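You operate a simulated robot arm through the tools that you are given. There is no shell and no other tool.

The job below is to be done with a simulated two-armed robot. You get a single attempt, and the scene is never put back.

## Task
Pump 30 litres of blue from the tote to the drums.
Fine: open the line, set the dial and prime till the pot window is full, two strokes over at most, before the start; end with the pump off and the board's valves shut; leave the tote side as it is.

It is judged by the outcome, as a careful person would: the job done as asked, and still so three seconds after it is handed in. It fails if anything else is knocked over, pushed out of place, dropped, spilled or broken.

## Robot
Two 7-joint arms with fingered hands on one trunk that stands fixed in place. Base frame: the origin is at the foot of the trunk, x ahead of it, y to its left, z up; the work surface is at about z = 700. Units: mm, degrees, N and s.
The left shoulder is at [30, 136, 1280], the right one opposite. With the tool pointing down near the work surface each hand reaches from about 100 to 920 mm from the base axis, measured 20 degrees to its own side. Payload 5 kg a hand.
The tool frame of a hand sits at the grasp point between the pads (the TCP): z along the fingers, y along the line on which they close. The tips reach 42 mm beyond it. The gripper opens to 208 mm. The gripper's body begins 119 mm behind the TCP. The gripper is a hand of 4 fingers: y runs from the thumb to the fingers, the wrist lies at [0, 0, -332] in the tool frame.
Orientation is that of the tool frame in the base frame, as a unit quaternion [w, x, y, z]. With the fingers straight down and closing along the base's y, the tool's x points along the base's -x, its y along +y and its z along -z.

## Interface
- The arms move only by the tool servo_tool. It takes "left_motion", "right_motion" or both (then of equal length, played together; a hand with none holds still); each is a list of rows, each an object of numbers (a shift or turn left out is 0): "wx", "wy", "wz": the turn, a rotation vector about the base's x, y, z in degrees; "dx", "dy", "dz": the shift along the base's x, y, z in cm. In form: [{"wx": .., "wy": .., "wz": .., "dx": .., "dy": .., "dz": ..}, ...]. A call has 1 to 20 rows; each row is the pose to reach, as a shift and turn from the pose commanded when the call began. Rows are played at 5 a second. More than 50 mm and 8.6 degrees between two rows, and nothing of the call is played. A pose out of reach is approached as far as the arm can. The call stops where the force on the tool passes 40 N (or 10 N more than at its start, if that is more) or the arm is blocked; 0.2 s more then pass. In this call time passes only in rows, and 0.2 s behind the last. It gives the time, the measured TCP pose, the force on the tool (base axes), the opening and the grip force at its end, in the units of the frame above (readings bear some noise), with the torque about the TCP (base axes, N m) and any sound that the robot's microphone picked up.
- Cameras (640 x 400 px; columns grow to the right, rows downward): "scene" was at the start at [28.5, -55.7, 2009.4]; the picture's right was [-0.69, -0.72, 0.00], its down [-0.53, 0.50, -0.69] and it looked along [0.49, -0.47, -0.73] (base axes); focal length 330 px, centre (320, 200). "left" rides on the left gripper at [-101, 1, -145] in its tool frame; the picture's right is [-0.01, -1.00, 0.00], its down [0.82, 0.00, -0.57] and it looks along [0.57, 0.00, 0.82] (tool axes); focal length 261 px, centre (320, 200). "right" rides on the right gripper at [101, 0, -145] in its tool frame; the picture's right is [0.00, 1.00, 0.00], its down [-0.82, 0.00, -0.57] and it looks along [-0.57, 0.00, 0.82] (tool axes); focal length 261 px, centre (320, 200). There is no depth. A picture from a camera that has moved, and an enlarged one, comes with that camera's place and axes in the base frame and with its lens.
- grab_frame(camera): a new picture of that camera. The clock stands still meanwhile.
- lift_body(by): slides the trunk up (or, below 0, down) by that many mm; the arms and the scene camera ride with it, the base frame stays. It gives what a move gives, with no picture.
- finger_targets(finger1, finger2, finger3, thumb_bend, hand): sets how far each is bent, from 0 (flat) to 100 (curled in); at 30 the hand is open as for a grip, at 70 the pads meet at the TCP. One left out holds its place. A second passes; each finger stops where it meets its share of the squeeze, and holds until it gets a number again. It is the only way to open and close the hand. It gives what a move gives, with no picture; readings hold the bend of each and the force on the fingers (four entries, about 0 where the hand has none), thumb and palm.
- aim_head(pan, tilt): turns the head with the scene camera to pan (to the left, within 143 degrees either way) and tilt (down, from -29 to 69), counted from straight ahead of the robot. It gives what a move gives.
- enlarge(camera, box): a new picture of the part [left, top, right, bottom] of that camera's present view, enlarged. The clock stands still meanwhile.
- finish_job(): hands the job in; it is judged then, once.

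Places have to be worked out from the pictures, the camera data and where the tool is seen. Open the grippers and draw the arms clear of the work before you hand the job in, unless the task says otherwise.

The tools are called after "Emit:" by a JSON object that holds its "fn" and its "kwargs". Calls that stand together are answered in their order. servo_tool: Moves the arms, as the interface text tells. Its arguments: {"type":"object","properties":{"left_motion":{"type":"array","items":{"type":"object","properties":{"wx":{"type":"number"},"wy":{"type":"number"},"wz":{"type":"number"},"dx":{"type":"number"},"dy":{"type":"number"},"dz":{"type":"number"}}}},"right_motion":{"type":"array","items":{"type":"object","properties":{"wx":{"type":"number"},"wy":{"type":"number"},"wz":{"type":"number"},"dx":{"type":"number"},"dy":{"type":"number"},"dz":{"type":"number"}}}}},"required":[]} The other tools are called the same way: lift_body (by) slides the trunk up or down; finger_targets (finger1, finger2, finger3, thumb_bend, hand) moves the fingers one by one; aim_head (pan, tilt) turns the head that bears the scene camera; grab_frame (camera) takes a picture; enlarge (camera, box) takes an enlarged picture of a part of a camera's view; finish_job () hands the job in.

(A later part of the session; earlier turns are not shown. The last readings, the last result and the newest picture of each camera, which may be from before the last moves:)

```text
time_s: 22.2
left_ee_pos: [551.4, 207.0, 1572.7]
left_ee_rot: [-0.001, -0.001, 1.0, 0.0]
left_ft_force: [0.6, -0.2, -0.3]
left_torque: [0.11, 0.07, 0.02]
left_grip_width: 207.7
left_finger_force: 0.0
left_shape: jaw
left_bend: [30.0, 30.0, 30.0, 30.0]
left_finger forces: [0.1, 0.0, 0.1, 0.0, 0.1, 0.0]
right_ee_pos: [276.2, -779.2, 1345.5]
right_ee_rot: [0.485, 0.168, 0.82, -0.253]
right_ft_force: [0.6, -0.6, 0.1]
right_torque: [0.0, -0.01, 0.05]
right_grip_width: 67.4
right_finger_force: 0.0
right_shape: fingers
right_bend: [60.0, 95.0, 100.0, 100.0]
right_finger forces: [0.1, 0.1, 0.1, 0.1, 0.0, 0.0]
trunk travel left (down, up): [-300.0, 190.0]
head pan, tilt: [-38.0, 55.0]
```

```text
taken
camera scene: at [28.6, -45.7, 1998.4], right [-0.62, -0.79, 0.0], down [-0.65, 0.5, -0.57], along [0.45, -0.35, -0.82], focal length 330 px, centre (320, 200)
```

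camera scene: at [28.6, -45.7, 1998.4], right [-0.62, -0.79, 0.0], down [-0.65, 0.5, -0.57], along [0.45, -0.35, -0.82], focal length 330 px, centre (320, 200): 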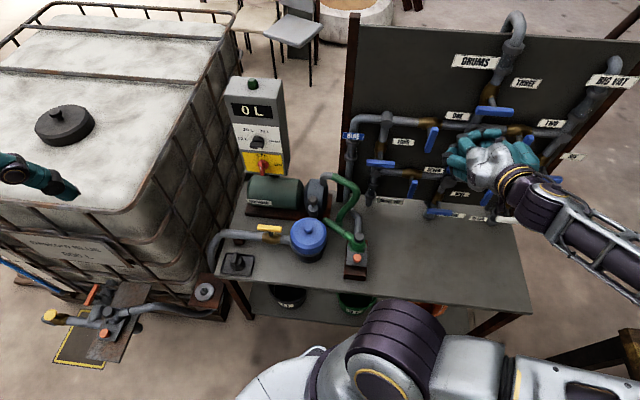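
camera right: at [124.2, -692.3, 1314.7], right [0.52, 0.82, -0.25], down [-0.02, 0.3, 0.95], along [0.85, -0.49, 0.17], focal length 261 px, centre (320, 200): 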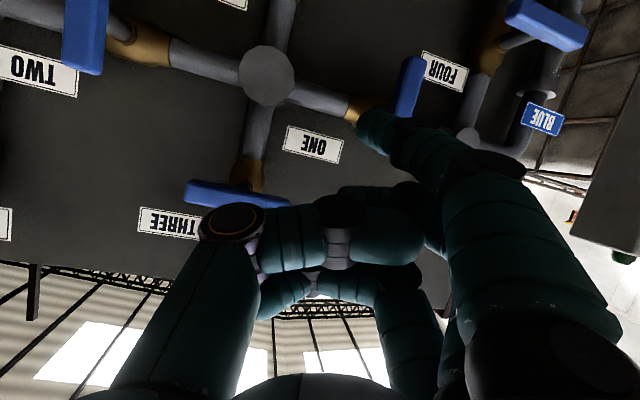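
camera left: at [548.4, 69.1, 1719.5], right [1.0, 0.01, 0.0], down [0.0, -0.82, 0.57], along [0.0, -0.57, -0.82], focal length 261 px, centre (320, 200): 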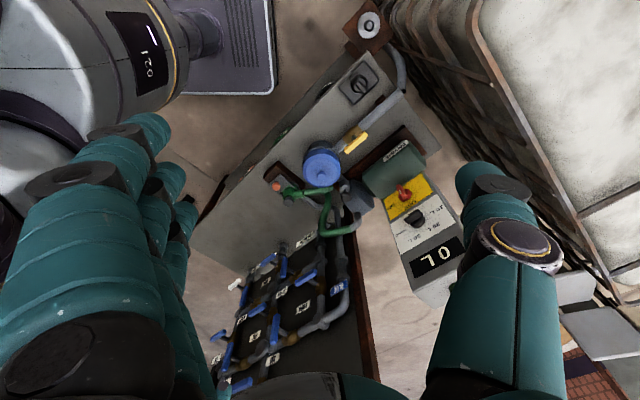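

The arm now follows exactly. I advance another 45 mm so the fingertip is level with ONE's bar, on its right side.

Emit:
{"fn": "servo_tool", "kwargs": {"right_motion": [{"dx": 1.1, "dy": -1.1}, {"dx": 2.2, "dy": -2.2}, {"dx": 3.4, "dy": -3.4}]}}

Emit:
{"fn": "grab_frame", "kwargs": {"camera": "right"}}

Emit:
{"fn": "enlarge", "kwargs": {"camera": "scene", "box": [380, 80, 560, 220]}}

```text
time_s: 23.0
left_ee_pos: [550.6, 209.0, 1573.6]
left_ee_rot: [0.0, 0.0, 1.0, 0.0]
left_ft_force: [0.8, -1.5, 0.1]
left_torque: [0.05, 0.01, 0.0]
left_grip_width: 208.0
left_finger_force: 0.0
left_shape: jaw
left_bend: [30.0, 30.0, 30.0, 30.0]
left_finger forces: [0.0, 0.0, 0.0, 0.0, 0.0, 0.0]
right_ee_pos: [308.2, -813.0, 1346.5]
right_ee_rot: [0.485, 0.167, 0.821, -0.252]
right_ft_force: [-0.6, -0.7, -0.2]
right_torque: [0.02, -0.02, 0.03]
right_grip_width: 67.5
right_finger_force: 0.0
right_shape: fingers
right_bend: [60.0, 95.0, 100.0, 100.0]
right_finger forces: [0.0, 0.0, 0.0, 0.0, 0.1, 0.0]
trunk travel left (down, up): [-300.0, 190.0]
head pan, tilt: [-38.0, 55.0]
```

```text
taken
camera right: at [156.6, -725.8, 1314.4], right [0.52, 0.82, -0.25], down [-0.02, 0.3, 0.95], along [0.85, -0.49, 0.17], focal length 261 px, centre (320, 200)
```

right: 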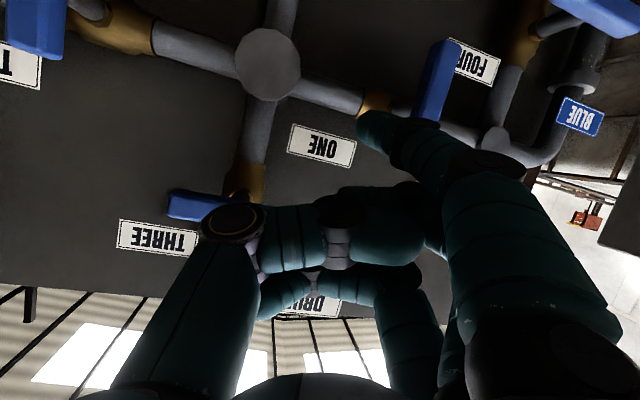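

```text
2.86 times, centred on (470, 150) of scene
camera zoom: at [28.2, -45.5, 1998.4], right [-0.62, -0.79, 0.0], down [-0.65, 0.5, -0.57], along [0.45, -0.35, -0.82], focal length 942 px, centre (-109, 343)
```

zoom: 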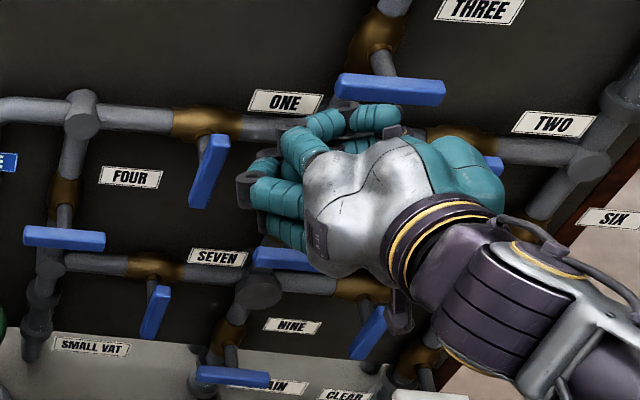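

The fingertip is right of the bar and around its depth. I go 8 mm deeper, then push left (-e1) in small steps watching the force.

Emit:
{"fn": "servo_tool", "kwargs": {"right_motion": [{"dx": 0.6, "dy": -0.6}, {"dx": 1.0, "dy": -0.2}, {"dx": 1.4, "dy": 0.2}, {"dx": 1.8, "dy": 0.6}, {"dx": 2.2, "dy": 1.0}]}}

Emit:
{"fn": "grab_frame", "kwargs": {"camera": "right"}}

Emit:
{"fn": "enlarge", "kwargs": {"camera": "scene", "box": [380, 80, 560, 220]}}

```text
time_s: 24.2
left_ee_pos: [551.5, 209.2, 1574.5]
left_ee_rot: [0.001, -0.001, 1.0, 0.0]
left_ft_force: [0.3, -0.4, -0.1]
left_torque: [-0.02, 0.02, 0.04]
left_grip_width: 207.9
left_finger_force: 0.1
left_shape: jaw
left_bend: [30.0, 30.0, 30.0, 30.0]
left_finger forces: [0.0, 0.0, 0.1, 0.1, 0.0, 0.0]
right_ee_pos: [331.1, -801.6, 1346.9]
right_ee_rot: [0.485, 0.166, 0.821, -0.252]
right_ft_force: [0.9, 0.7, -0.6]
right_torque: [0.0, -0.05, 0.0]
right_grip_width: 67.6
right_finger_force: 0.0
right_shape: fingers
right_bend: [60.0, 95.0, 100.0, 100.0]
right_finger forces: [0.0, 0.0, 0.1, 0.0, 0.0, 0.1]
trunk travel left (down, up): [-300.0, 190.0]
head pan, tilt: [-38.0, 55.0]
```

```text
taken
camera right: at [179.2, -714.2, 1316.1], right [0.52, 0.82, -0.25], down [-0.02, 0.3, 0.95], along [0.85, -0.49, 0.17], focal length 261 px, centre (320, 200)
```

right: 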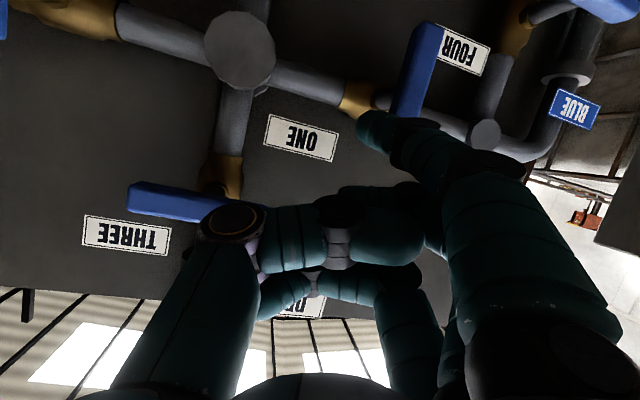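

```text
2.86 times, centred on (470, 150) of scene
camera zoom: at [27.6, -44.5, 1998.4], right [-0.62, -0.79, 0.0], down [-0.65, 0.5, -0.57], along [0.45, -0.35, -0.82], focal length 942 px, centre (-109, 343)
```

zoom: 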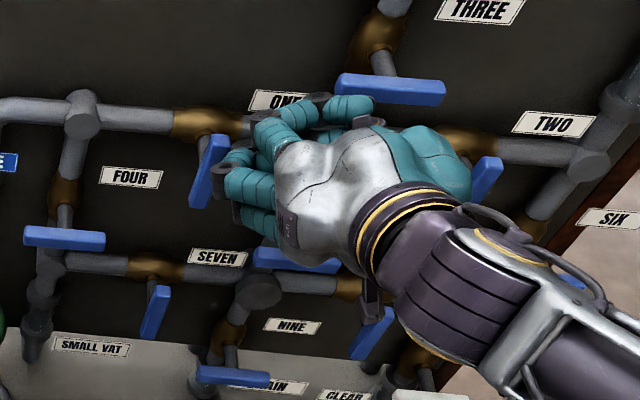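

No contact yet. I enlarge the fingertip/bar area.

Emit:
{"fn": "enlarge", "kwargs": {"camera": "right", "box": [330, 10, 530, 190]}}

```text
2.22 times, centred on (430, 100) of right
camera zoom: at [179.2, -714.2, 1316.1], right [0.52, 0.82, -0.25], down [-0.02, 0.3, 0.95], along [0.85, -0.49, 0.17], focal length 579 px, centre (76, 422)
```

zoom: 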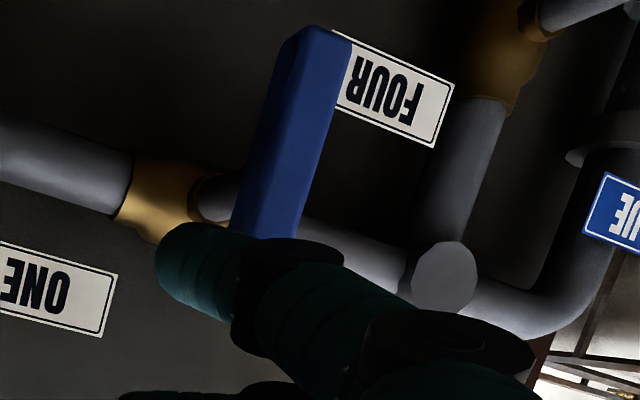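

The curled fingertip slants across the front of the bar, so it would slide. I back off 80 mm and straighten finger1 to make a proper straight poker.

Emit:
{"fn": "servo_tool", "kwargs": {"right_motion": [{"dx": -1.8, "dy": 1.8}, {"dx": -3.6, "dy": 3.6}, {"dx": -5.6, "dy": 5.6}]}}

Emit:
{"fn": "finger_targets", "kwargs": {"hand": "right", "finger1": 5}}

Emit:
{"fn": "grab_frame", "kwargs": {"camera": "right"}}

Emit:
{"fn": "enlarge", "kwargs": {"camera": "scene", "box": [380, 80, 560, 220]}}

```text
time_s: 25.0
left_ee_pos: [549.8, 210.8, 1574.5]
left_ee_rot: [0.001, -0.001, 1.0, 0.001]
left_ft_force: [-0.5, 0.6, -0.4]
left_torque: [-0.13, -0.12, 0.05]
left_grip_width: 208.1
left_finger_force: 0.0
left_shape: jaw
left_bend: [30.0, 30.0, 30.0, 30.0]
left_finger forces: [0.0, 0.0, 0.1, 0.1, 0.1, 0.1]
right_ee_pos: [274.3, -742.7, 1348.3]
right_ee_rot: [0.486, 0.165, 0.82, -0.252]
right_ft_force: [-0.3, 1.0, 0.9]
right_torque: [0.0, -0.03, -0.02]
right_grip_width: 67.6
right_finger_force: 0.1
right_shape: fingers
right_bend: [60.0, 95.0, 100.0, 100.0]
right_finger forces: [0.1, 0.0, 0.0, 0.0, 0.1, 0.1]
trunk travel left (down, up): [-300.0, 190.0]
head pan, tilt: [-38.0, 55.0]
```

```text
time_s: 26.0
left_ee_pos: [549.5, 209.1, 1573.8]
left_ee_rot: [0.0, -0.001, 1.0, 0.0]
left_ft_force: [-0.3, 0.4, 0.9]
left_torque: [-0.02, 0.0, 0.02]
left_grip_width: 207.9
left_finger_force: 0.0
left_shape: jaw
left_bend: [30.0, 30.0, 30.0, 30.0]
left_finger forces: [0.0, 0.1, 0.0, 0.0, 0.0, 0.1]
right_ee_pos: [275.1, -745.4, 1347.1]
right_ee_rot: [0.485, 0.166, 0.821, -0.252]
right_ft_force: [0.8, 0.3, 0.1]
right_torque: [0.01, 0.01, -0.01]
right_grip_width: 113.2
right_finger_force: 0.1
right_shape: fingers
right_bend: [5.0, 95.0, 100.0, 100.0]
right_finger forces: [0.0, 0.0, 0.0, 0.1, 0.1, 0.1]
trunk travel left (down, up): [-300.0, 190.0]
head pan, tilt: [-38.0, 55.0]
```

```text
taken
camera right: at [124.2, -658.6, 1317.2], right [0.52, 0.82, -0.25], down [-0.02, 0.3, 0.95], along [0.85, -0.49, 0.17], focal length 261 px, centre (320, 200)
```

right: 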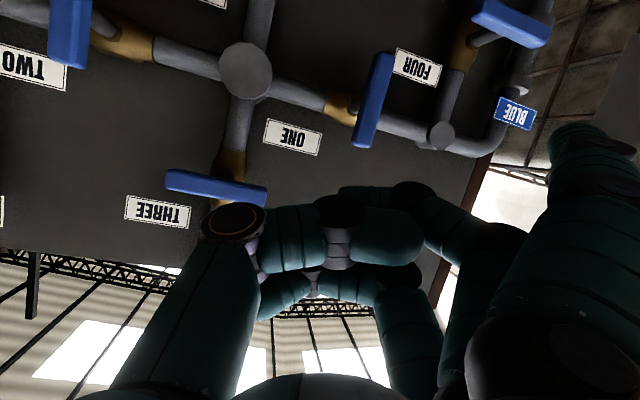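

```text
2.86 times, centred on (470, 150) of scene
camera zoom: at [27.2, -44.4, 1998.4], right [-0.62, -0.79, 0.0], down [-0.65, 0.5, -0.57], along [0.45, -0.35, -0.82], focal length 942 px, centre (-109, 343)
```

zoom: 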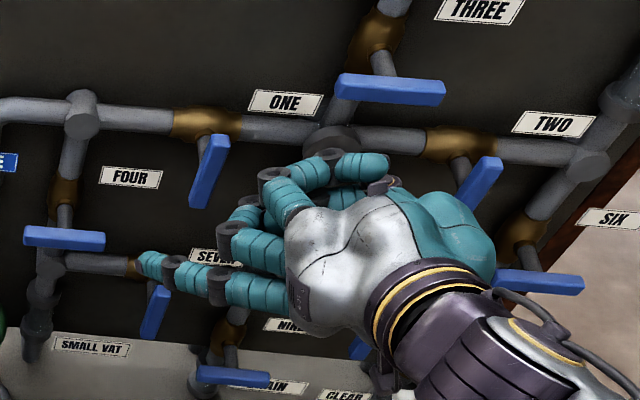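

At bend 30 the distal link points straight ahead, and the thumb side has free room to the left of ONE. I switch to a thumb poker: fingers curled, thumb at 30.

Emit:
{"fn": "finger_targets", "kwargs": {"hand": "right", "finger1": 100, "finger2": 100, "finger3": 100, "thumb_bend": 30}}

Emit:
{"fn": "grab_frame", "kwargs": {"camera": "right"}}

Emit:
{"fn": "enlarge", "kwargs": {"camera": "scene", "box": [380, 80, 560, 220]}}

```text
time_s: 27.0
left_ee_pos: [550.1, 208.3, 1574.0]
left_ee_rot: [0.0, -0.001, 1.0, 0.0]
left_ft_force: [0.0, 0.2, 0.0]
left_torque: [-0.02, 0.01, -0.01]
left_grip_width: 207.9
left_finger_force: 0.2
left_shape: jaw
left_bend: [30.0, 30.0, 30.0, 30.0]
left_finger forces: [0.0, 0.0, 0.0, 0.0, 0.0, 0.1]
right_ee_pos: [275.6, -745.3, 1348.9]
right_ee_rot: [0.485, 0.167, 0.82, -0.253]
right_ft_force: [-1.1, -0.6, 0.2]
right_torque: [-0.01, 0.02, -0.04]
right_grip_width: 91.7
right_finger_force: 0.1
right_shape: fingers
right_bend: [100.0, 83.0, 100.0, 31.0]
right_finger forces: [0.0, 0.0, 0.1, 0.0, 0.0, 0.0]
trunk travel left (down, up): [-300.0, 190.0]
head pan, tilt: [-38.0, 55.0]
```

```text
taken
camera right: at [124.4, -658.8, 1317.1], right [0.52, 0.82, -0.25], down [-0.02, 0.3, 0.95], along [0.85, -0.49, 0.17], focal length 261 px, centre (320, 200)
```

right: 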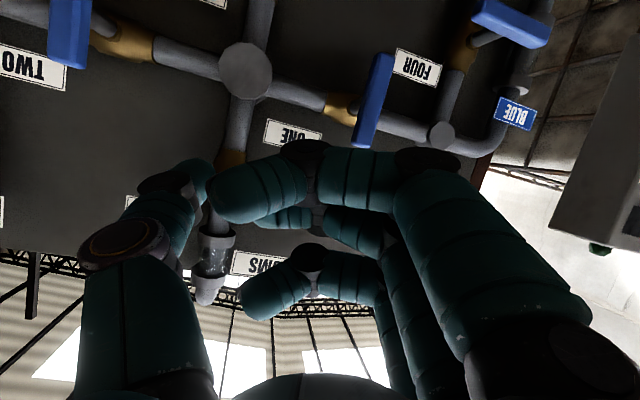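

```text
2.86 times, centred on (470, 150) of scene
camera zoom: at [27.5, -44.7, 1998.4], right [-0.62, -0.79, 0.0], down [-0.65, 0.5, -0.57], along [0.45, -0.35, -0.82], focal length 942 px, centre (-109, 343)
```

zoom: 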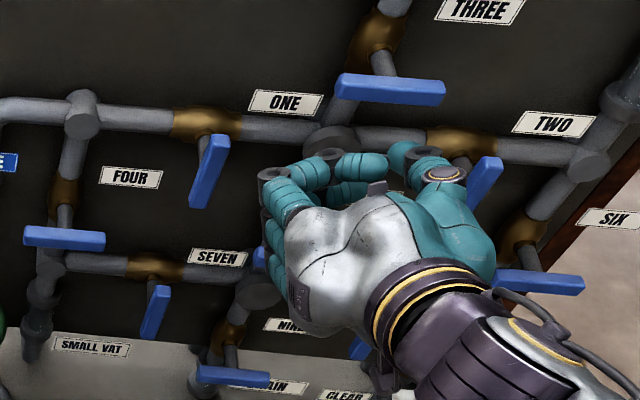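

The thumb tip protrudes about 40-50 mm beyond the fist, at TCP +97 mm right and +68 mm forward. I shift left and down so the thumb comes to the left side of ONE's upper bar end, still clear in front.

Emit:
{"fn": "servo_tool", "kwargs": {"right_motion": [{"dx": 2.7, "dy": 2.7, "dz": -1.2}, {"dx": 5.4, "dy": 5.4, "dz": -2.4}, {"dx": 8.1, "dy": 8.1, "dz": -3.6}, {"dx": 10.8, "dy": 10.8, "dz": -4.8}, {"dx": 13.4, "dy": 13.4, "dz": -6.1}]}}

Emit:
{"fn": "grab_frame", "kwargs": {"camera": "right"}}

Emit:
{"fn": "enlarge", "kwargs": {"camera": "scene", "box": [350, 80, 530, 220]}}

```text
time_s: 28.2
left_ee_pos: [552.8, 207.3, 1573.6]
left_ee_rot: [-0.001, 0.0, 1.0, 0.0]
left_ft_force: [0.6, -0.3, -1.0]
left_torque: [0.03, 0.15, -0.02]
left_grip_width: 207.9
left_finger_force: 0.1
left_shape: jaw
left_bend: [30.0, 30.0, 30.0, 30.0]
left_finger forces: [0.0, 0.0, 0.0, 0.0, 0.1, 0.0]
right_ee_pos: [448.4, -684.0, 1282.7]
right_ee_rot: [0.484, 0.166, 0.821, -0.252]
right_ft_force: [-0.1, -1.2, -0.8]
right_torque: [-0.01, 0.0, -0.02]
right_grip_width: 105.1
right_finger_force: 0.1
right_shape: fingers
right_bend: [100.0, 100.0, 100.0, 30.0]
right_finger forces: [0.1, 0.1, 0.0, 0.0, 0.0, 0.0]
right hand out of reach, approached as far as the arm can: row 1, 2, 3, 4, 5
trunk travel left (down, up): [-300.0, 190.0]
head pan, tilt: [-38.0, 55.0]
```

```text
taken
camera right: at [297.3, -597.5, 1251.9], right [0.52, 0.82, -0.25], down [-0.02, 0.3, 0.95], along [0.85, -0.49, 0.17], focal length 261 px, centre (320, 200)
```

right: 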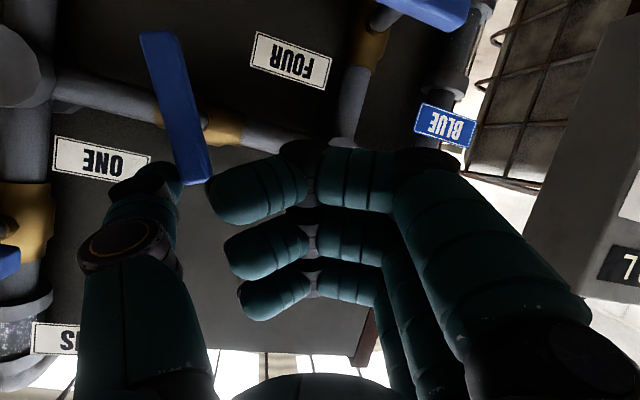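

```text
2.86 times, centred on (440, 150) of scene
camera zoom: at [30.2, -45.2, 1998.3], right [-0.62, -0.79, 0.0], down [-0.65, 0.51, -0.57], along [0.45, -0.35, -0.82], focal length 942 px, centre (-23, 343)
```

zoom: 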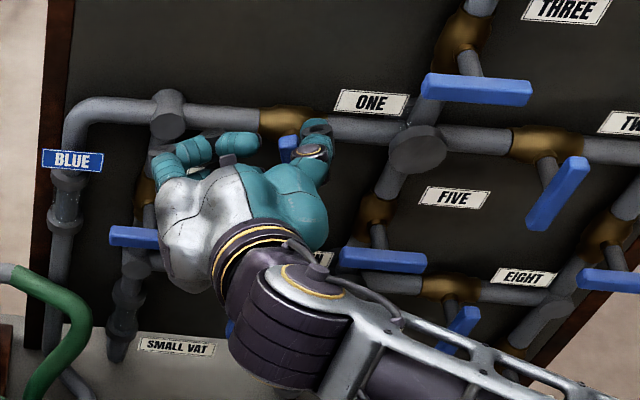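

The arm crept forward of the command because of joint limits, and the thumb has already turned ONE's bar about 19° (top toward the left) without resistance. I continue in that direction, yawing the hand left to keep the arm inside its reach.

Emit:
{"fn": "servo_tool", "kwargs": {"right_motion": [{"wz": 5, "dx": -0.44, "dy": 1.0, "dz": -0.2}, {"wz": 10, "dx": -0.87, "dy": 2.03, "dz": -0.4}]}}

Emit:
{"fn": "grab_frame", "kwargs": {"camera": "right"}}

Emit:
{"fn": "enlarge", "kwargs": {"camera": "scene", "box": [350, 80, 530, 220]}}

```text
time_s: 28.8
left_ee_pos: [550.5, 209.6, 1574.6]
left_ee_rot: [0.0, -0.001, 1.0, 0.0]
left_ft_force: [-0.3, 0.4, 0.2]
left_torque: [-0.06, -0.04, 0.0]
left_grip_width: 207.8
left_finger_force: 0.1
left_shape: jaw
left_bend: [30.0, 30.0, 30.0, 30.0]
left_finger forces: [0.1, 0.1, 0.1, 0.0, 0.0, 0.0]
right_ee_pos: [440.4, -665.3, 1279.8]
right_ee_rot: [0.505, 0.094, 0.832, -0.209]
right_ft_force: [0.4, 0.7, 1.2]
right_torque: [-0.03, 0.04, -0.03]
right_grip_width: 104.6
right_finger_force: 0.2
right_shape: fingers
right_bend: [100.0, 100.0, 100.0, 30.0]
right_finger forces: [0.1, 0.0, 0.1, 0.0, 0.1, 0.1]
trunk travel left (down, up): [-300.0, 190.0]
head pan, tilt: [-38.0, 55.0]
```

```text
taken
camera right: at [275.6, -605.2, 1248.2], right [0.37, 0.9, -0.25], down [-0.07, 0.29, 0.95], along [0.93, -0.33, 0.17], focal length 261 px, centre (320, 200)
```

right: 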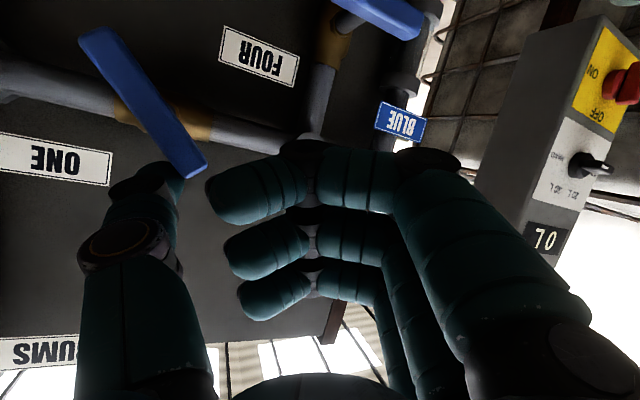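

```text
2.86 times, centred on (440, 150) of scene
camera zoom: at [27.2, -44.4, 1998.5], right [-0.61, -0.79, 0.0], down [-0.65, 0.5, -0.57], along [0.45, -0.35, -0.82], focal length 942 px, centre (-23, 343)
```

zoom: 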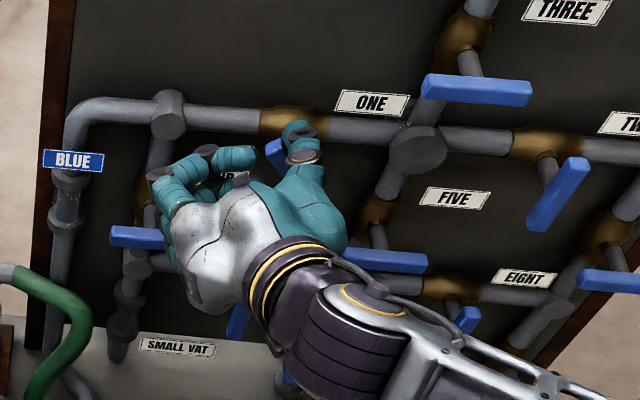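

The bar keeps turning smoothly. I continue the arc.

Emit:
{"fn": "servo_tool", "kwargs": {"right_motion": [{"wz": 5, "dx": -0.6, "dy": 0.6, "dz": -0.5}, {"wz": 10, "dx": -1.15, "dy": 1.25, "dz": -1.2}, {"wz": 10, "dx": -0.8, "dy": 1.6, "dz": -2.2}]}}

Emit:
{"fn": "grab_frame", "kwargs": {"camera": "right"}}

Emit:
{"fn": "enlarge", "kwargs": {"camera": "scene", "box": [350, 80, 530, 220]}}

```text
time_s: 29.6
left_ee_pos: [550.1, 207.9, 1573.2]
left_ee_rot: [0.0, 0.0, 1.0, 0.0]
left_ft_force: [0.6, -1.1, 0.0]
left_torque: [0.06, 0.04, 0.03]
left_grip_width: 207.6
left_finger_force: 0.0
left_shape: jaw
left_bend: [30.0, 30.0, 30.0, 30.0]
left_finger forces: [0.0, 0.0, 0.1, 0.1, 0.0, 0.1]
right_ee_pos: [431.9, -648.2, 1257.7]
right_ee_rot: [0.521, 0.021, 0.837, -0.164]
right_ft_force: [0.5, -0.6, -0.9]
right_torque: [0.0, 0.01, 0.04]
right_grip_width: 105.0
right_finger_force: 0.0
right_shape: fingers
right_bend: [100.0, 100.0, 100.0, 30.0]
right_finger forces: [0.0, 0.1, 0.1, 0.1, 0.1, 0.0]
trunk travel left (down, up): [-300.0, 190.0]
head pan, tilt: [-38.0, 55.0]
```

```text
taken
camera right: at [260.2, -618.8, 1226.3], right [0.21, 0.95, -0.25], down [-0.12, 0.28, 0.95], along [0.97, -0.17, 0.17], focal length 261 px, centre (320, 200)
```

right: 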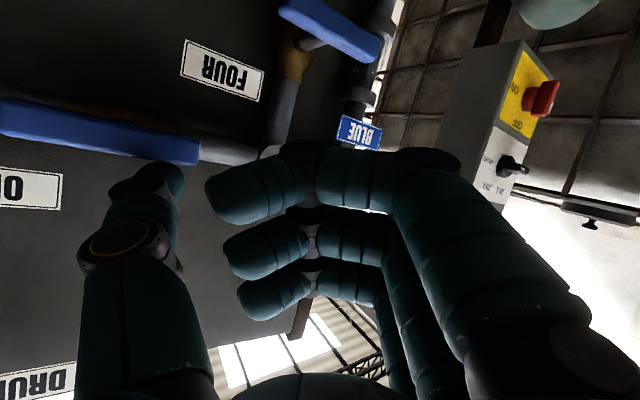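

```text
2.86 times, centred on (440, 150) of scene
camera zoom: at [28.4, -45.4, 1998.3], right [-0.62, -0.79, 0.0], down [-0.65, 0.5, -0.57], along [0.45, -0.35, -0.82], focal length 942 px, centre (-23, 343)
```

zoom: 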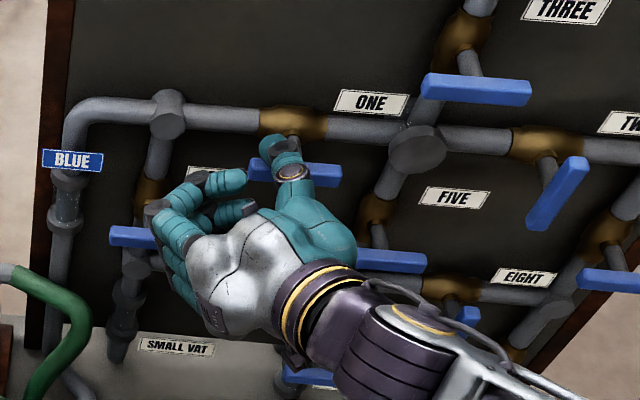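

ONE now appears parallel to its pipe. I lift the thumb off and move out (-x) to inspect the bar's final angle.

Emit:
{"fn": "servo_tool", "kwargs": {"right_motion": [{"dz": 1.5}, {"dz": 1.5, "dx": -3.5}, {"dz": 1.5, "dx": -7}, {"dz": 1.5, "dx": -10}]}}

Emit:
{"fn": "grab_frame", "kwargs": {"camera": "right"}}

Emit:
{"fn": "enlarge", "kwargs": {"camera": "scene", "box": [350, 80, 530, 220]}}

```text
time_s: 30.6
left_ee_pos: [550.1, 209.9, 1575.3]
left_ee_rot: [0.0, -0.002, 1.0, 0.0]
left_ft_force: [0.0, 1.7, -0.9]
left_torque: [-0.14, -0.07, -0.05]
left_grip_width: 207.8
left_finger_force: 0.1
left_shape: jaw
left_bend: [30.0, 30.0, 30.0, 30.0]
left_finger forces: [0.0, 0.0, 0.0, 0.0, 0.0, 0.1]
right_ee_pos: [332.4, -648.2, 1272.3]
right_ee_rot: [0.523, 0.02, 0.836, -0.163]
right_ft_force: [0.7, 1.0, 1.4]
right_torque: [-0.04, 0.08, -0.09]
right_grip_width: 105.0
right_finger_force: 0.1
right_shape: fingers
right_bend: [100.0, 100.0, 100.0, 30.0]
right_finger forces: [0.0, 0.0, 0.1, 0.1, 0.0, 0.0]
trunk travel left (down, up): [-300.0, 190.0]
head pan, tilt: [-38.0, 55.0]
```

```text
taken
camera right: at [160.2, -618.6, 1241.2], right [0.21, 0.95, -0.25], down [-0.12, 0.28, 0.95], along [0.97, -0.17, 0.18], focal length 261 px, centre (320, 200)
```

right: 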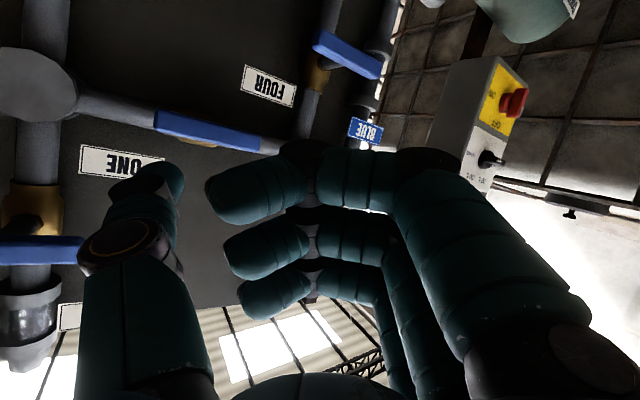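

```text
2.86 times, centred on (440, 150) of scene
camera zoom: at [26.5, -43.9, 1998.5], right [-0.61, -0.79, 0.0], down [-0.65, 0.5, -0.57], along [0.45, -0.35, -0.82], focal length 942 px, centre (-23, 343)
```

zoom: 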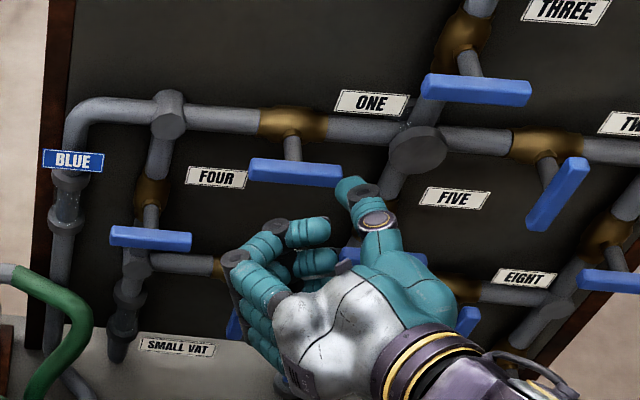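

ONE is open (bar parallel with its pipe). Next THREE: I take the thumb above the left end of its horizontal bar, first staying in front of the bars.

Emit:
{"fn": "servo_tool", "kwargs": {"right_motion": [{"dx": -1.3, "dy": -1.3, "dz": 3.2}, {"dx": -2.6, "dy": -2.6, "dz": 6.4}, {"dx": -3.9, "dy": -3.9, "dz": 9.6}, {"dx": -5.1, "dy": -5.1, "dz": 12.9}]}}

Emit:
{"fn": "grab_frame", "kwargs": {"camera": "right"}}

Emit:
{"fn": "enlarge", "kwargs": {"camera": "scene", "box": [400, 40, 580, 180]}}

```text
time_s: 31.6
left_ee_pos: [552.0, 211.5, 1572.5]
left_ee_rot: [0.0, -0.001, 1.0, -0.001]
left_ft_force: [0.6, 1.6, 0.1]
left_torque: [-0.14, 0.03, 0.03]
left_grip_width: 208.0
left_finger_force: 0.1
left_shape: jaw
left_bend: [30.0, 30.0, 30.0, 30.0]
left_finger forces: [0.0, 0.0, 0.0, 0.0, 0.1, 0.0]
right_ee_pos: [282.5, -697.4, 1400.3]
right_ee_rot: [0.521, 0.021, 0.837, -0.165]
right_ft_force: [0.7, 1.1, -0.2]
right_torque: [-0.04, 0.07, -0.13]
right_grip_width: 104.6
right_finger_force: 0.1
right_shape: fingers
right_bend: [100.0, 100.0, 100.0, 30.0]
right_finger forces: [0.1, 0.1, 0.0, 0.0, 0.1, 0.0]
trunk travel left (down, up): [-300.0, 190.0]
head pan, tilt: [-38.0, 55.0]
```

```text
taken
camera right: at [110.2, -667.0, 1369.7], right [0.21, 0.95, -0.25], down [-0.12, 0.28, 0.95], along [0.97, -0.17, 0.17], focal length 261 px, centre (320, 200)
```

right: 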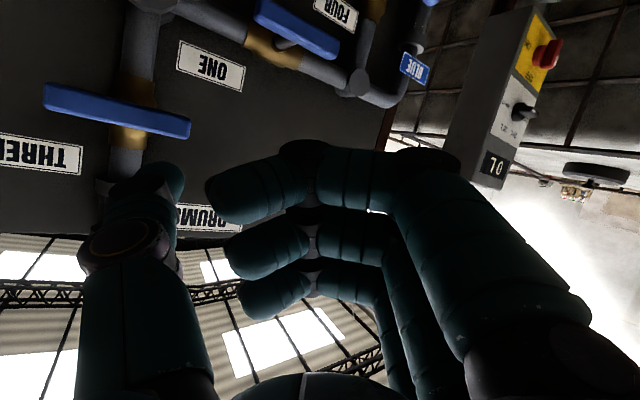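

```text
2.86 times, centred on (490, 110) of scene
camera zoom: at [29.3, -42.3, 1998.5], right [-0.61, -0.79, 0.0], down [-0.65, 0.5, -0.57], along [0.45, -0.35, -0.82], focal length 942 px, centre (-166, 457)
```

zoom: 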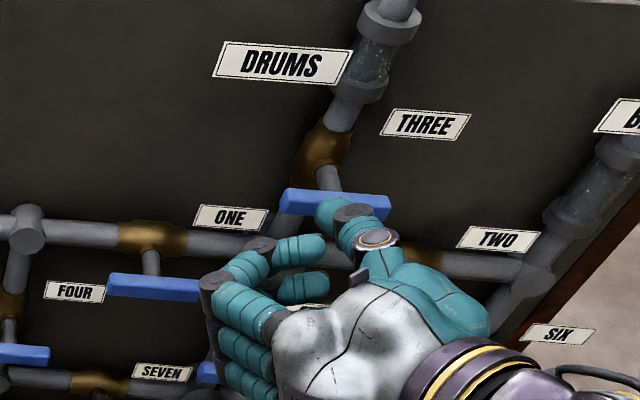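

The thumb is above-left of THREE's bar. I move it forward past bar depth, keeping it just above the left end.

Emit:
{"fn": "servo_tool", "kwargs": {"right_motion": [{"dx": 1.6, "dy": -1.6, "dz": 0.5}, {"dx": 3.2, "dy": -3.2, "dz": 0.5}, {"dx": 4.7, "dy": -4.7, "dz": 0.5}]}}

Emit:
{"fn": "grab_frame", "kwargs": {"camera": "right"}}

Emit:
{"fn": "enlarge", "kwargs": {"camera": "scene", "box": [400, 40, 580, 180]}}

```text
time_s: 32.4
left_ee_pos: [551.5, 207.4, 1574.2]
left_ee_rot: [0.001, -0.001, 1.0, 0.0]
left_ft_force: [-0.1, -0.4, 0.1]
left_torque: [0.11, 0.07, -0.03]
left_grip_width: 207.8
left_finger_force: 0.2
left_shape: jaw
left_bend: [30.0, 30.0, 30.0, 30.0]
left_finger forces: [0.0, 0.0, 0.1, 0.0, 0.1, 0.1]
right_ee_pos: [328.3, -747.8, 1405.7]
right_ee_rot: [0.521, 0.022, 0.837, -0.164]
right_ft_force: [0.2, -1.4, -1.4]
right_torque: [0.04, 0.01, 0.1]
right_grip_width: 104.8
right_finger_force: 0.1
right_shape: fingers
right_bend: [100.0, 100.0, 100.0, 30.0]
right_finger forces: [0.1, 0.1, 0.1, 0.0, 0.0, 0.0]
trunk travel left (down, up): [-300.0, 190.0]
head pan, tilt: [-38.0, 55.0]
```

```text
taken
camera right: at [156.3, -718.7, 1373.8], right [0.21, 0.95, -0.25], down [-0.12, 0.28, 0.95], along [0.97, -0.17, 0.17], focal length 261 px, centre (320, 200)
```

right: 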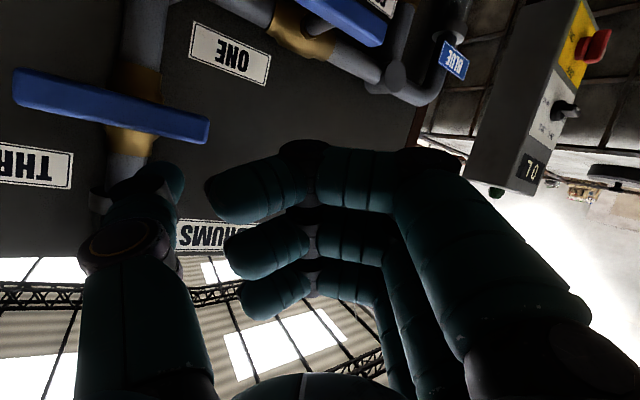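

```text
2.86 times, centred on (490, 110) of scene
camera zoom: at [28.4, -46.3, 1998.3], right [-0.62, -0.79, 0.0], down [-0.65, 0.51, -0.57], along [0.45, -0.35, -0.82], focal length 942 px, centre (-166, 457)
```

zoom: 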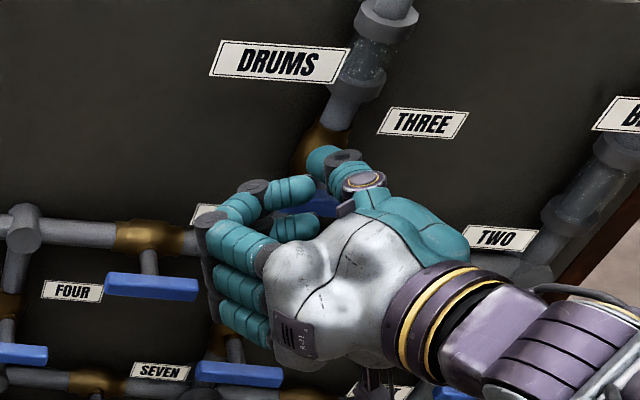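

The thumb is above the bar, slightly inboard. I shift it out to ~38 mm radius and push the left end down along the arc's first part.

Emit:
{"fn": "servo_tool", "kwargs": {"right_motion": [{"dx": 0.78, "dy": 0.78, "dz": -0.6}, {"dx": 0.9, "dy": 0.9, "dz": -1.6}, {"dx": 1.06, "dy": 1.06, "dz": -2.6}, {"dx": 1.06, "dy": 1.06, "dz": -3.6}]}}

Emit:
{"fn": "grab_frame", "kwargs": {"camera": "right"}}

Emit:
{"fn": "enlarge", "kwargs": {"camera": "scene", "box": [400, 40, 580, 180]}}

```text
time_s: 33.4
left_ee_pos: [551.6, 208.0, 1573.5]
left_ee_rot: [0.001, 0.0, 1.0, 0.0]
left_ft_force: [-1.0, 0.4, 0.0]
left_torque: [0.06, 0.0, -0.02]
left_grip_width: 207.9
left_finger_force: 0.0
left_shape: jaw
left_bend: [30.0, 30.0, 30.0, 30.0]
left_finger forces: [0.0, 0.0, 0.0, 0.1, 0.0, 0.0]
right_ee_pos: [340.1, -736.8, 1370.1]
right_ee_rot: [0.521, 0.021, 0.837, -0.165]
right_ft_force: [-0.3, -0.9, 0.0]
right_torque: [-0.02, -0.02, 0.05]
right_grip_width: 105.0
right_finger_force: 0.0
right_shape: fingers
right_bend: [100.0, 100.0, 100.0, 30.0]
right_finger forces: [0.0, 0.0, 0.0, 0.0, 0.5, 0.0]
trunk travel left (down, up): [-300.0, 190.0]
head pan, tilt: [-38.0, 55.0]
```

```text
taken
camera right: at [167.0, -707.5, 1339.2], right [0.21, 0.95, -0.25], down [-0.12, 0.28, 0.95], along [0.97, -0.17, 0.17], focal length 261 px, centre (320, 200)
```

right: 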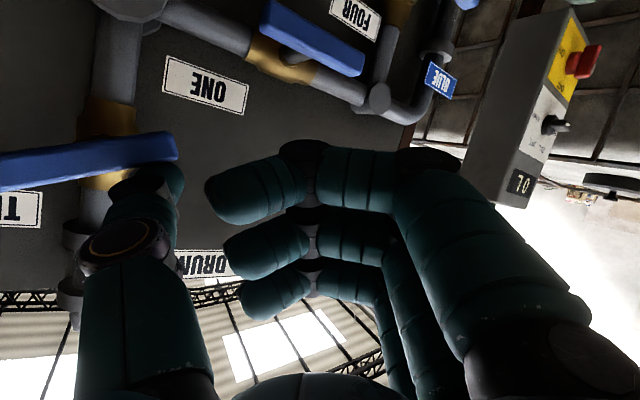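

```text
2.86 times, centred on (490, 110) of scene
camera zoom: at [27.6, -45.6, 1998.4], right [-0.62, -0.79, 0.0], down [-0.65, 0.5, -0.57], along [0.45, -0.35, -0.82], focal length 942 px, centre (-166, 457)
```

zoom: 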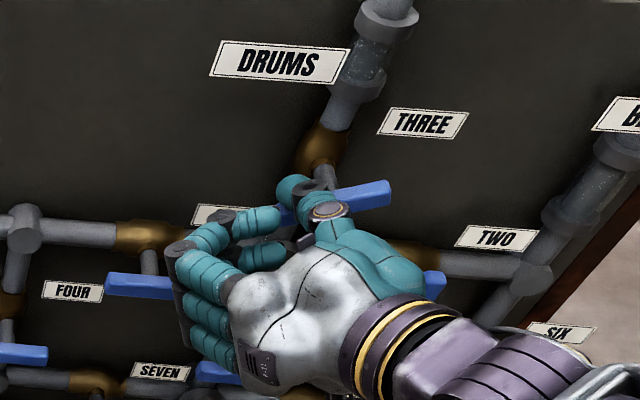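

THREE is turning the same way (right end rising). I continue the arc.

Emit:
{"fn": "servo_tool", "kwargs": {"right_motion": [{"dx": -0.05, "dy": -0.05, "dz": -0.8}, {"dx": -0.17, "dy": -0.17, "dz": -1.5}, {"dx": -0.5, "dy": -0.5, "dz": -2.5}, {"dx": -1.06, "dy": -1.06, "dz": -3.3}]}}

Emit:
{"fn": "grab_frame", "kwargs": {"camera": "right"}}

Emit:
{"fn": "enlarge", "kwargs": {"camera": "scene", "box": [400, 40, 580, 180]}}

```text
time_s: 34.4
left_ee_pos: [550.5, 208.6, 1573.4]
left_ee_rot: [0.0, 0.0, 1.0, 0.001]
left_ft_force: [0.3, 0.0, -0.5]
left_torque: [0.04, 0.02, -0.01]
left_grip_width: 207.7
left_finger_force: 0.0
left_shape: jaw
left_bend: [30.0, 30.0, 30.0, 30.0]
left_finger forces: [0.0, 0.1, 0.0, 0.0, 0.0, 0.0]
right_ee_pos: [329.3, -746.1, 1337.2]
right_ee_rot: [0.521, 0.021, 0.837, -0.163]
right_ft_force: [2.0, 2.0, 0.5]
right_torque: [0.01, 0.07, 0.24]
right_grip_width: 103.9
right_finger_force: 1.4
right_shape: fingers
right_bend: [100.0, 100.0, 100.0, 30.0]
right_finger forces: [0.0, 0.0, 0.0, 0.0, 2.6, 0.1]
trunk travel left (down, up): [-300.0, 190.0]
head pan, tilt: [-38.0, 55.0]
```

```text
taken
camera right: at [156.8, -716.6, 1306.2], right [0.21, 0.95, -0.25], down [-0.12, 0.28, 0.95], along [0.97, -0.17, 0.17], focal length 261 px, centre (320, 200)
```

right: 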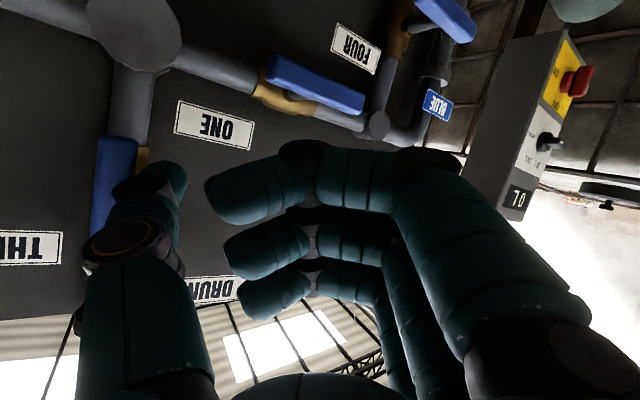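

```text
2.86 times, centred on (490, 110) of scene
camera zoom: at [27.8, -44.6, 1998.4], right [-0.62, -0.79, 0.0], down [-0.65, 0.5, -0.57], along [0.45, -0.35, -0.82], focal length 942 px, centre (-166, 457)
```

zoom: 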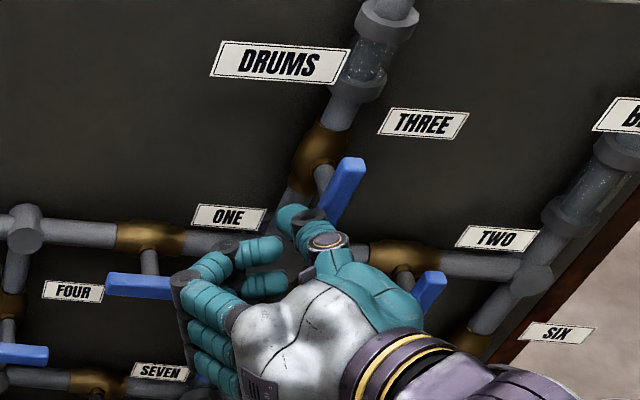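

The bar is about 10-12° short of vertical. I finish the arc with a small further push.

Emit:
{"fn": "servo_tool", "kwargs": {"right_motion": [{"dx": -0.35, "dy": -0.35, "dz": -0.3}, {"dx": -0.7, "dy": -0.7, "dz": -0.5}, {"dx": -0.9, "dy": -0.9, "dz": -0.6}]}}

Emit:
{"fn": "enlarge", "kwargs": {"camera": "scene", "box": [400, 40, 580, 180]}}

Emit:
{"fn": "grab_frame", "kwargs": {"camera": "right"}}

```text
time_s: 35.2
left_ee_pos: [551.7, 211.8, 1572.7]
left_ee_rot: [0.001, -0.002, 1.0, -0.001]
left_ft_force: [0.0, -0.3, 0.0]
left_torque: [0.01, 0.04, 0.04]
left_grip_width: 207.8
left_finger_force: 0.0
left_shape: jaw
left_bend: [30.0, 30.0, 30.0, 30.0]
left_finger forces: [0.1, 0.1, 0.0, 0.0, 0.0, 0.0]
right_ee_pos: [321.8, -752.2, 1333.1]
right_ee_rot: [0.522, 0.019, 0.837, -0.164]
right_ft_force: [7.1, 17.1, 6.5]
right_torque: [-1.14, 0.24, 0.69]
right_grip_width: 99.6
right_finger_force: 8.9
right_shape: fingers
right_bend: [100.0, 100.0, 100.0, 32.0]
right_finger forces: [0.0, 0.2, 0.0, 0.1, 18.5, 0.1]
trunk travel left (down, up): [-300.0, 190.0]
head pan, tilt: [-38.0, 55.0]
```

```text
2.86 times, centred on (490, 110) of scene
camera zoom: at [28.8, -41.4, 1998.5], right [-0.62, -0.79, 0.0], down [-0.65, 0.5, -0.57], along [0.45, -0.35, -0.82], focal length 942 px, centre (-166, 457)
```

zoom: 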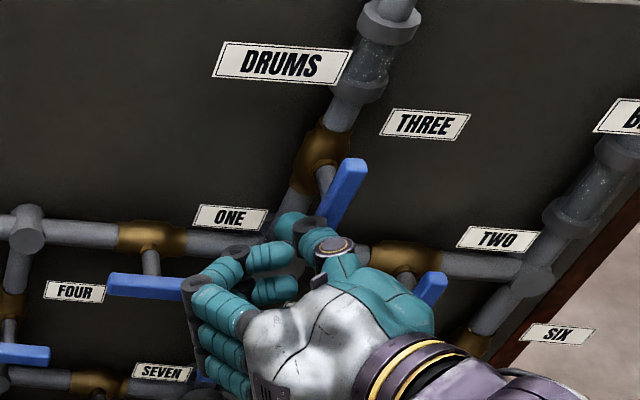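

```text
taken
camera right: at [150.1, -723.5, 1301.8], right [0.2, 0.95, -0.25], down [-0.12, 0.28, 0.95], along [0.97, -0.16, 0.17], focal length 261 px, centre (320, 200)
```

right: 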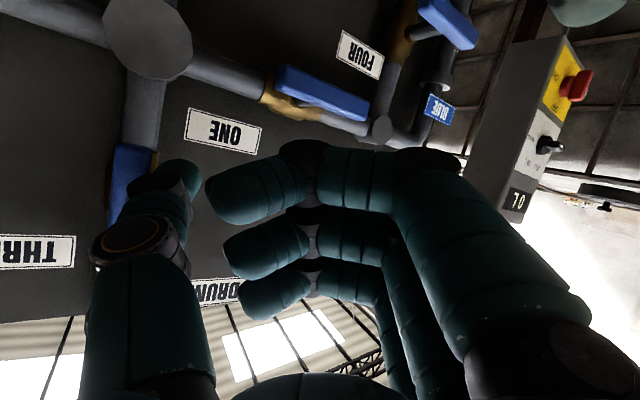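

An 18 N reaction shows THREE reached its stop (open). I back the thumb off left and out, and check both bars.

Emit:
{"fn": "servo_tool", "kwargs": {"right_motion": [{"dx": 1.0, "dy": 1.0, "dz": 0.3}, {"dx": -1.5, "dy": 3.5, "dz": 0.3}, {"dx": -4.5, "dy": 6.0, "dz": 0.3}, {"dx": -7.5, "dy": 8.0, "dz": 0.3}]}}

Emit:
{"fn": "enlarge", "kwargs": {"camera": "scene", "box": [360, 20, 580, 180]}}

Emit:
{"fn": "grab_frame", "kwargs": {"camera": "right"}}

```text
time_s: 36.2
left_ee_pos: [550.9, 210.4, 1574.2]
left_ee_rot: [0.0, -0.001, 1.0, 0.0]
left_ft_force: [-1.0, 0.7, 1.0]
left_torque: [-0.11, -0.01, 0.03]
left_grip_width: 207.9
left_finger_force: 0.0
left_shape: jaw
left_bend: [30.0, 30.0, 30.0, 30.0]
left_finger forces: [0.0, 0.0, 0.0, 0.0, 0.1, 0.1]
right_ee_pos: [244.7, -673.8, 1336.1]
right_ee_rot: [0.523, 0.02, 0.837, -0.163]
right_ft_force: [-0.3, 0.2, 1.3]
right_torque: [-0.04, 0.02, -0.06]
right_grip_width: 104.6
right_finger_force: 0.1
right_shape: fingers
right_bend: [100.0, 100.0, 100.0, 30.0]
right_finger forces: [0.1, 0.1, 0.0, 0.0, 0.0, 0.0]
trunk travel left (down, up): [-300.0, 190.0]
head pan, tilt: [-38.0, 55.0]
```

```text
2.50 times, centred on (470, 100) of scene
camera zoom: at [26.7, -43.7, 1998.5], right [-0.61, -0.79, 0.0], down [-0.65, 0.5, -0.57], along [0.45, -0.35, -0.82], focal length 824 px, centre (-55, 450)
```

zoom: 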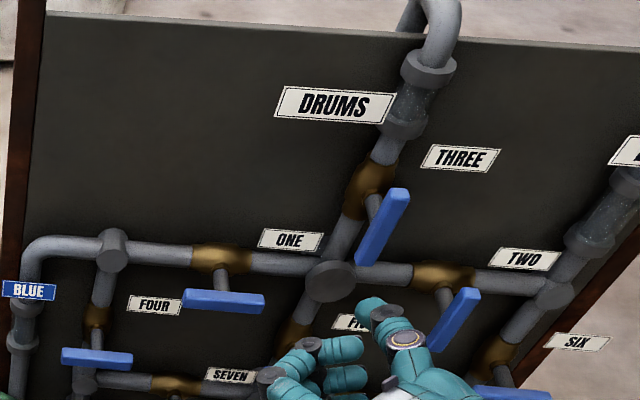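

```text
taken
camera right: at [72.5, -644.9, 1304.6], right [0.21, 0.95, -0.25], down [-0.12, 0.28, 0.95], along [0.97, -0.17, 0.17], focal length 261 px, centre (320, 200)
```

right: 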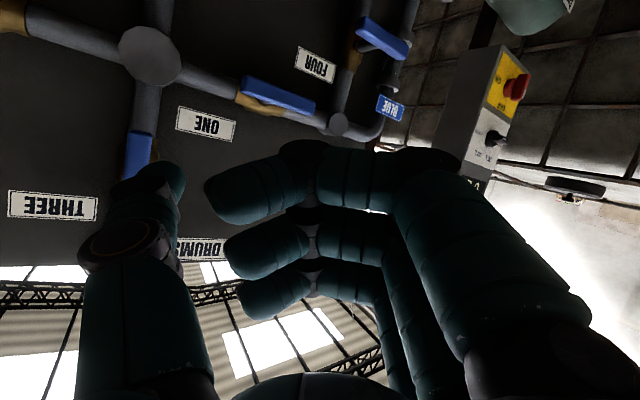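

Both look in line with their pipes. I zoom more to be sure ONE is fully at its stop.

Emit:
{"fn": "enlarge", "kwargs": {"camera": "scene", "box": [410, 100, 480, 150]}}

Emit:
{"fn": "enlarge", "kwargs": {"camera": "right", "box": [100, 0, 430, 180]}}

```text
8.00 times, centred on (445, 125) of scene
camera zoom: at [26.7, -43.7, 1998.5], right [-0.61, -0.79, 0.0], down [-0.65, 0.5, -0.57], along [0.45, -0.35, -0.82], focal length 2638 px, centre (-680, 800)
```

zoom: 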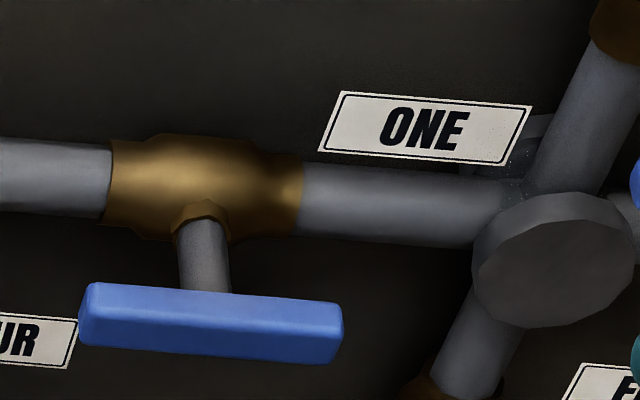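

```text
1.94 times, centred on (265, 90) of right
camera zoom: at [72.5, -644.9, 1304.6], right [0.21, 0.95, -0.25], down [-0.12, 0.28, 0.95], along [0.97, -0.17, 0.17], focal length 506 px, centre (427, 413)
```

zoom: 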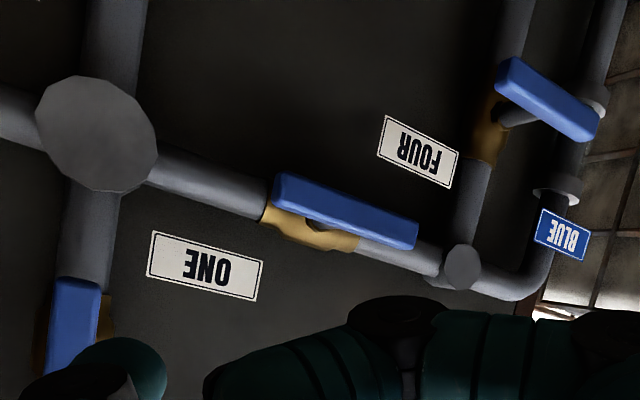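

ONE is parallel to its pipe within a degree. Now the dial, switch and pot: zooming from the scene camera while the view is free.

Emit:
{"fn": "enlarge", "kwargs": {"camera": "scene", "box": [228, 70, 298, 180]}}

Emit:
{"fn": "enlarge", "kwargs": {"camera": "scene", "box": [280, 205, 340, 270]}}

Emit:
{"fn": "enlarge", "kwargs": {"camera": "right", "box": [430, 30, 550, 200]}}

Emit:
{"fn": "enlarge", "kwargs": {"camera": "scene", "box": [290, 165, 350, 225]}}

```text
3.64 times, centred on (263, 125) of scene
camera zoom: at [26.7, -43.7, 1998.5], right [-0.61, -0.79, 0.0], down [-0.65, 0.5, -0.57], along [0.45, -0.35, -0.82], focal length 1199 px, centre (527, 473)
```

zoom: 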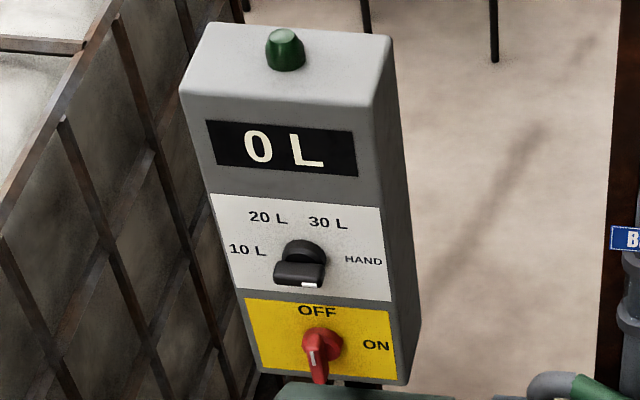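

```text
6.15 times, centred on (310, 238) of scene
camera zoom: at [26.7, -43.7, 1998.5], right [-0.61, -0.79, 0.0], down [-0.65, 0.5, -0.57], along [0.45, -0.35, -0.82], focal length 2029 px, centre (382, -31)
```

zoom: 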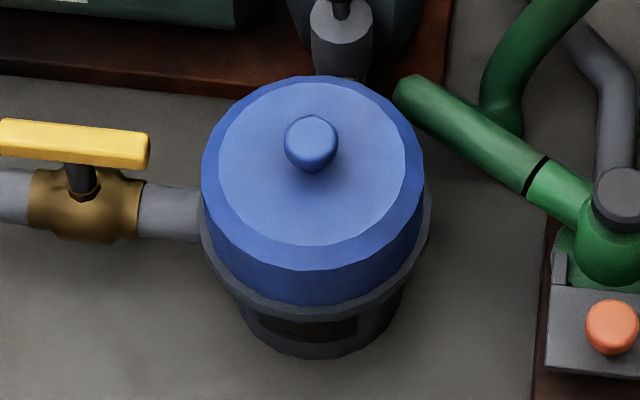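

```text
2.35 times, centred on (490, 115) of right
camera zoom: at [72.5, -644.9, 1304.6], right [0.21, 0.95, -0.25], down [-0.12, 0.28, 0.95], along [0.97, -0.17, 0.17], focal length 613 px, centre (-80, 400)
```

zoom: 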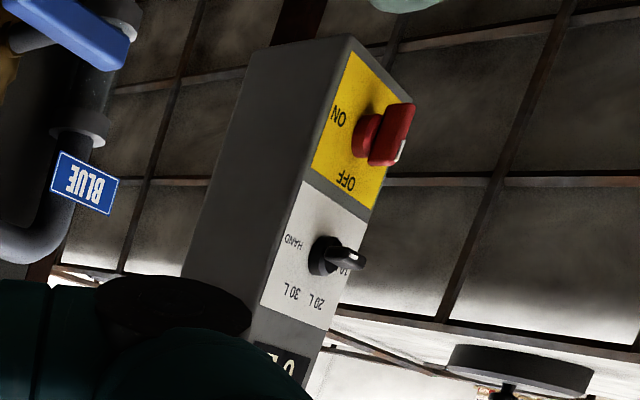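

```text
6.67 times, centred on (320, 195) of scene
camera zoom: at [26.7, -43.7, 1998.5], right [-0.61, -0.79, 0.0], down [-0.65, 0.5, -0.57], along [0.45, -0.35, -0.82], focal length 2198 px, centre (320, 233)
```

zoom: 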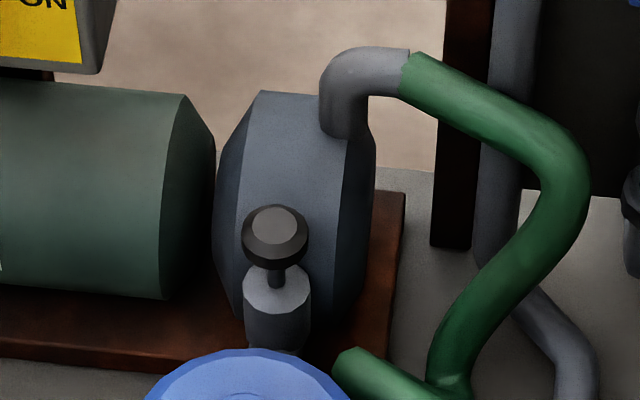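

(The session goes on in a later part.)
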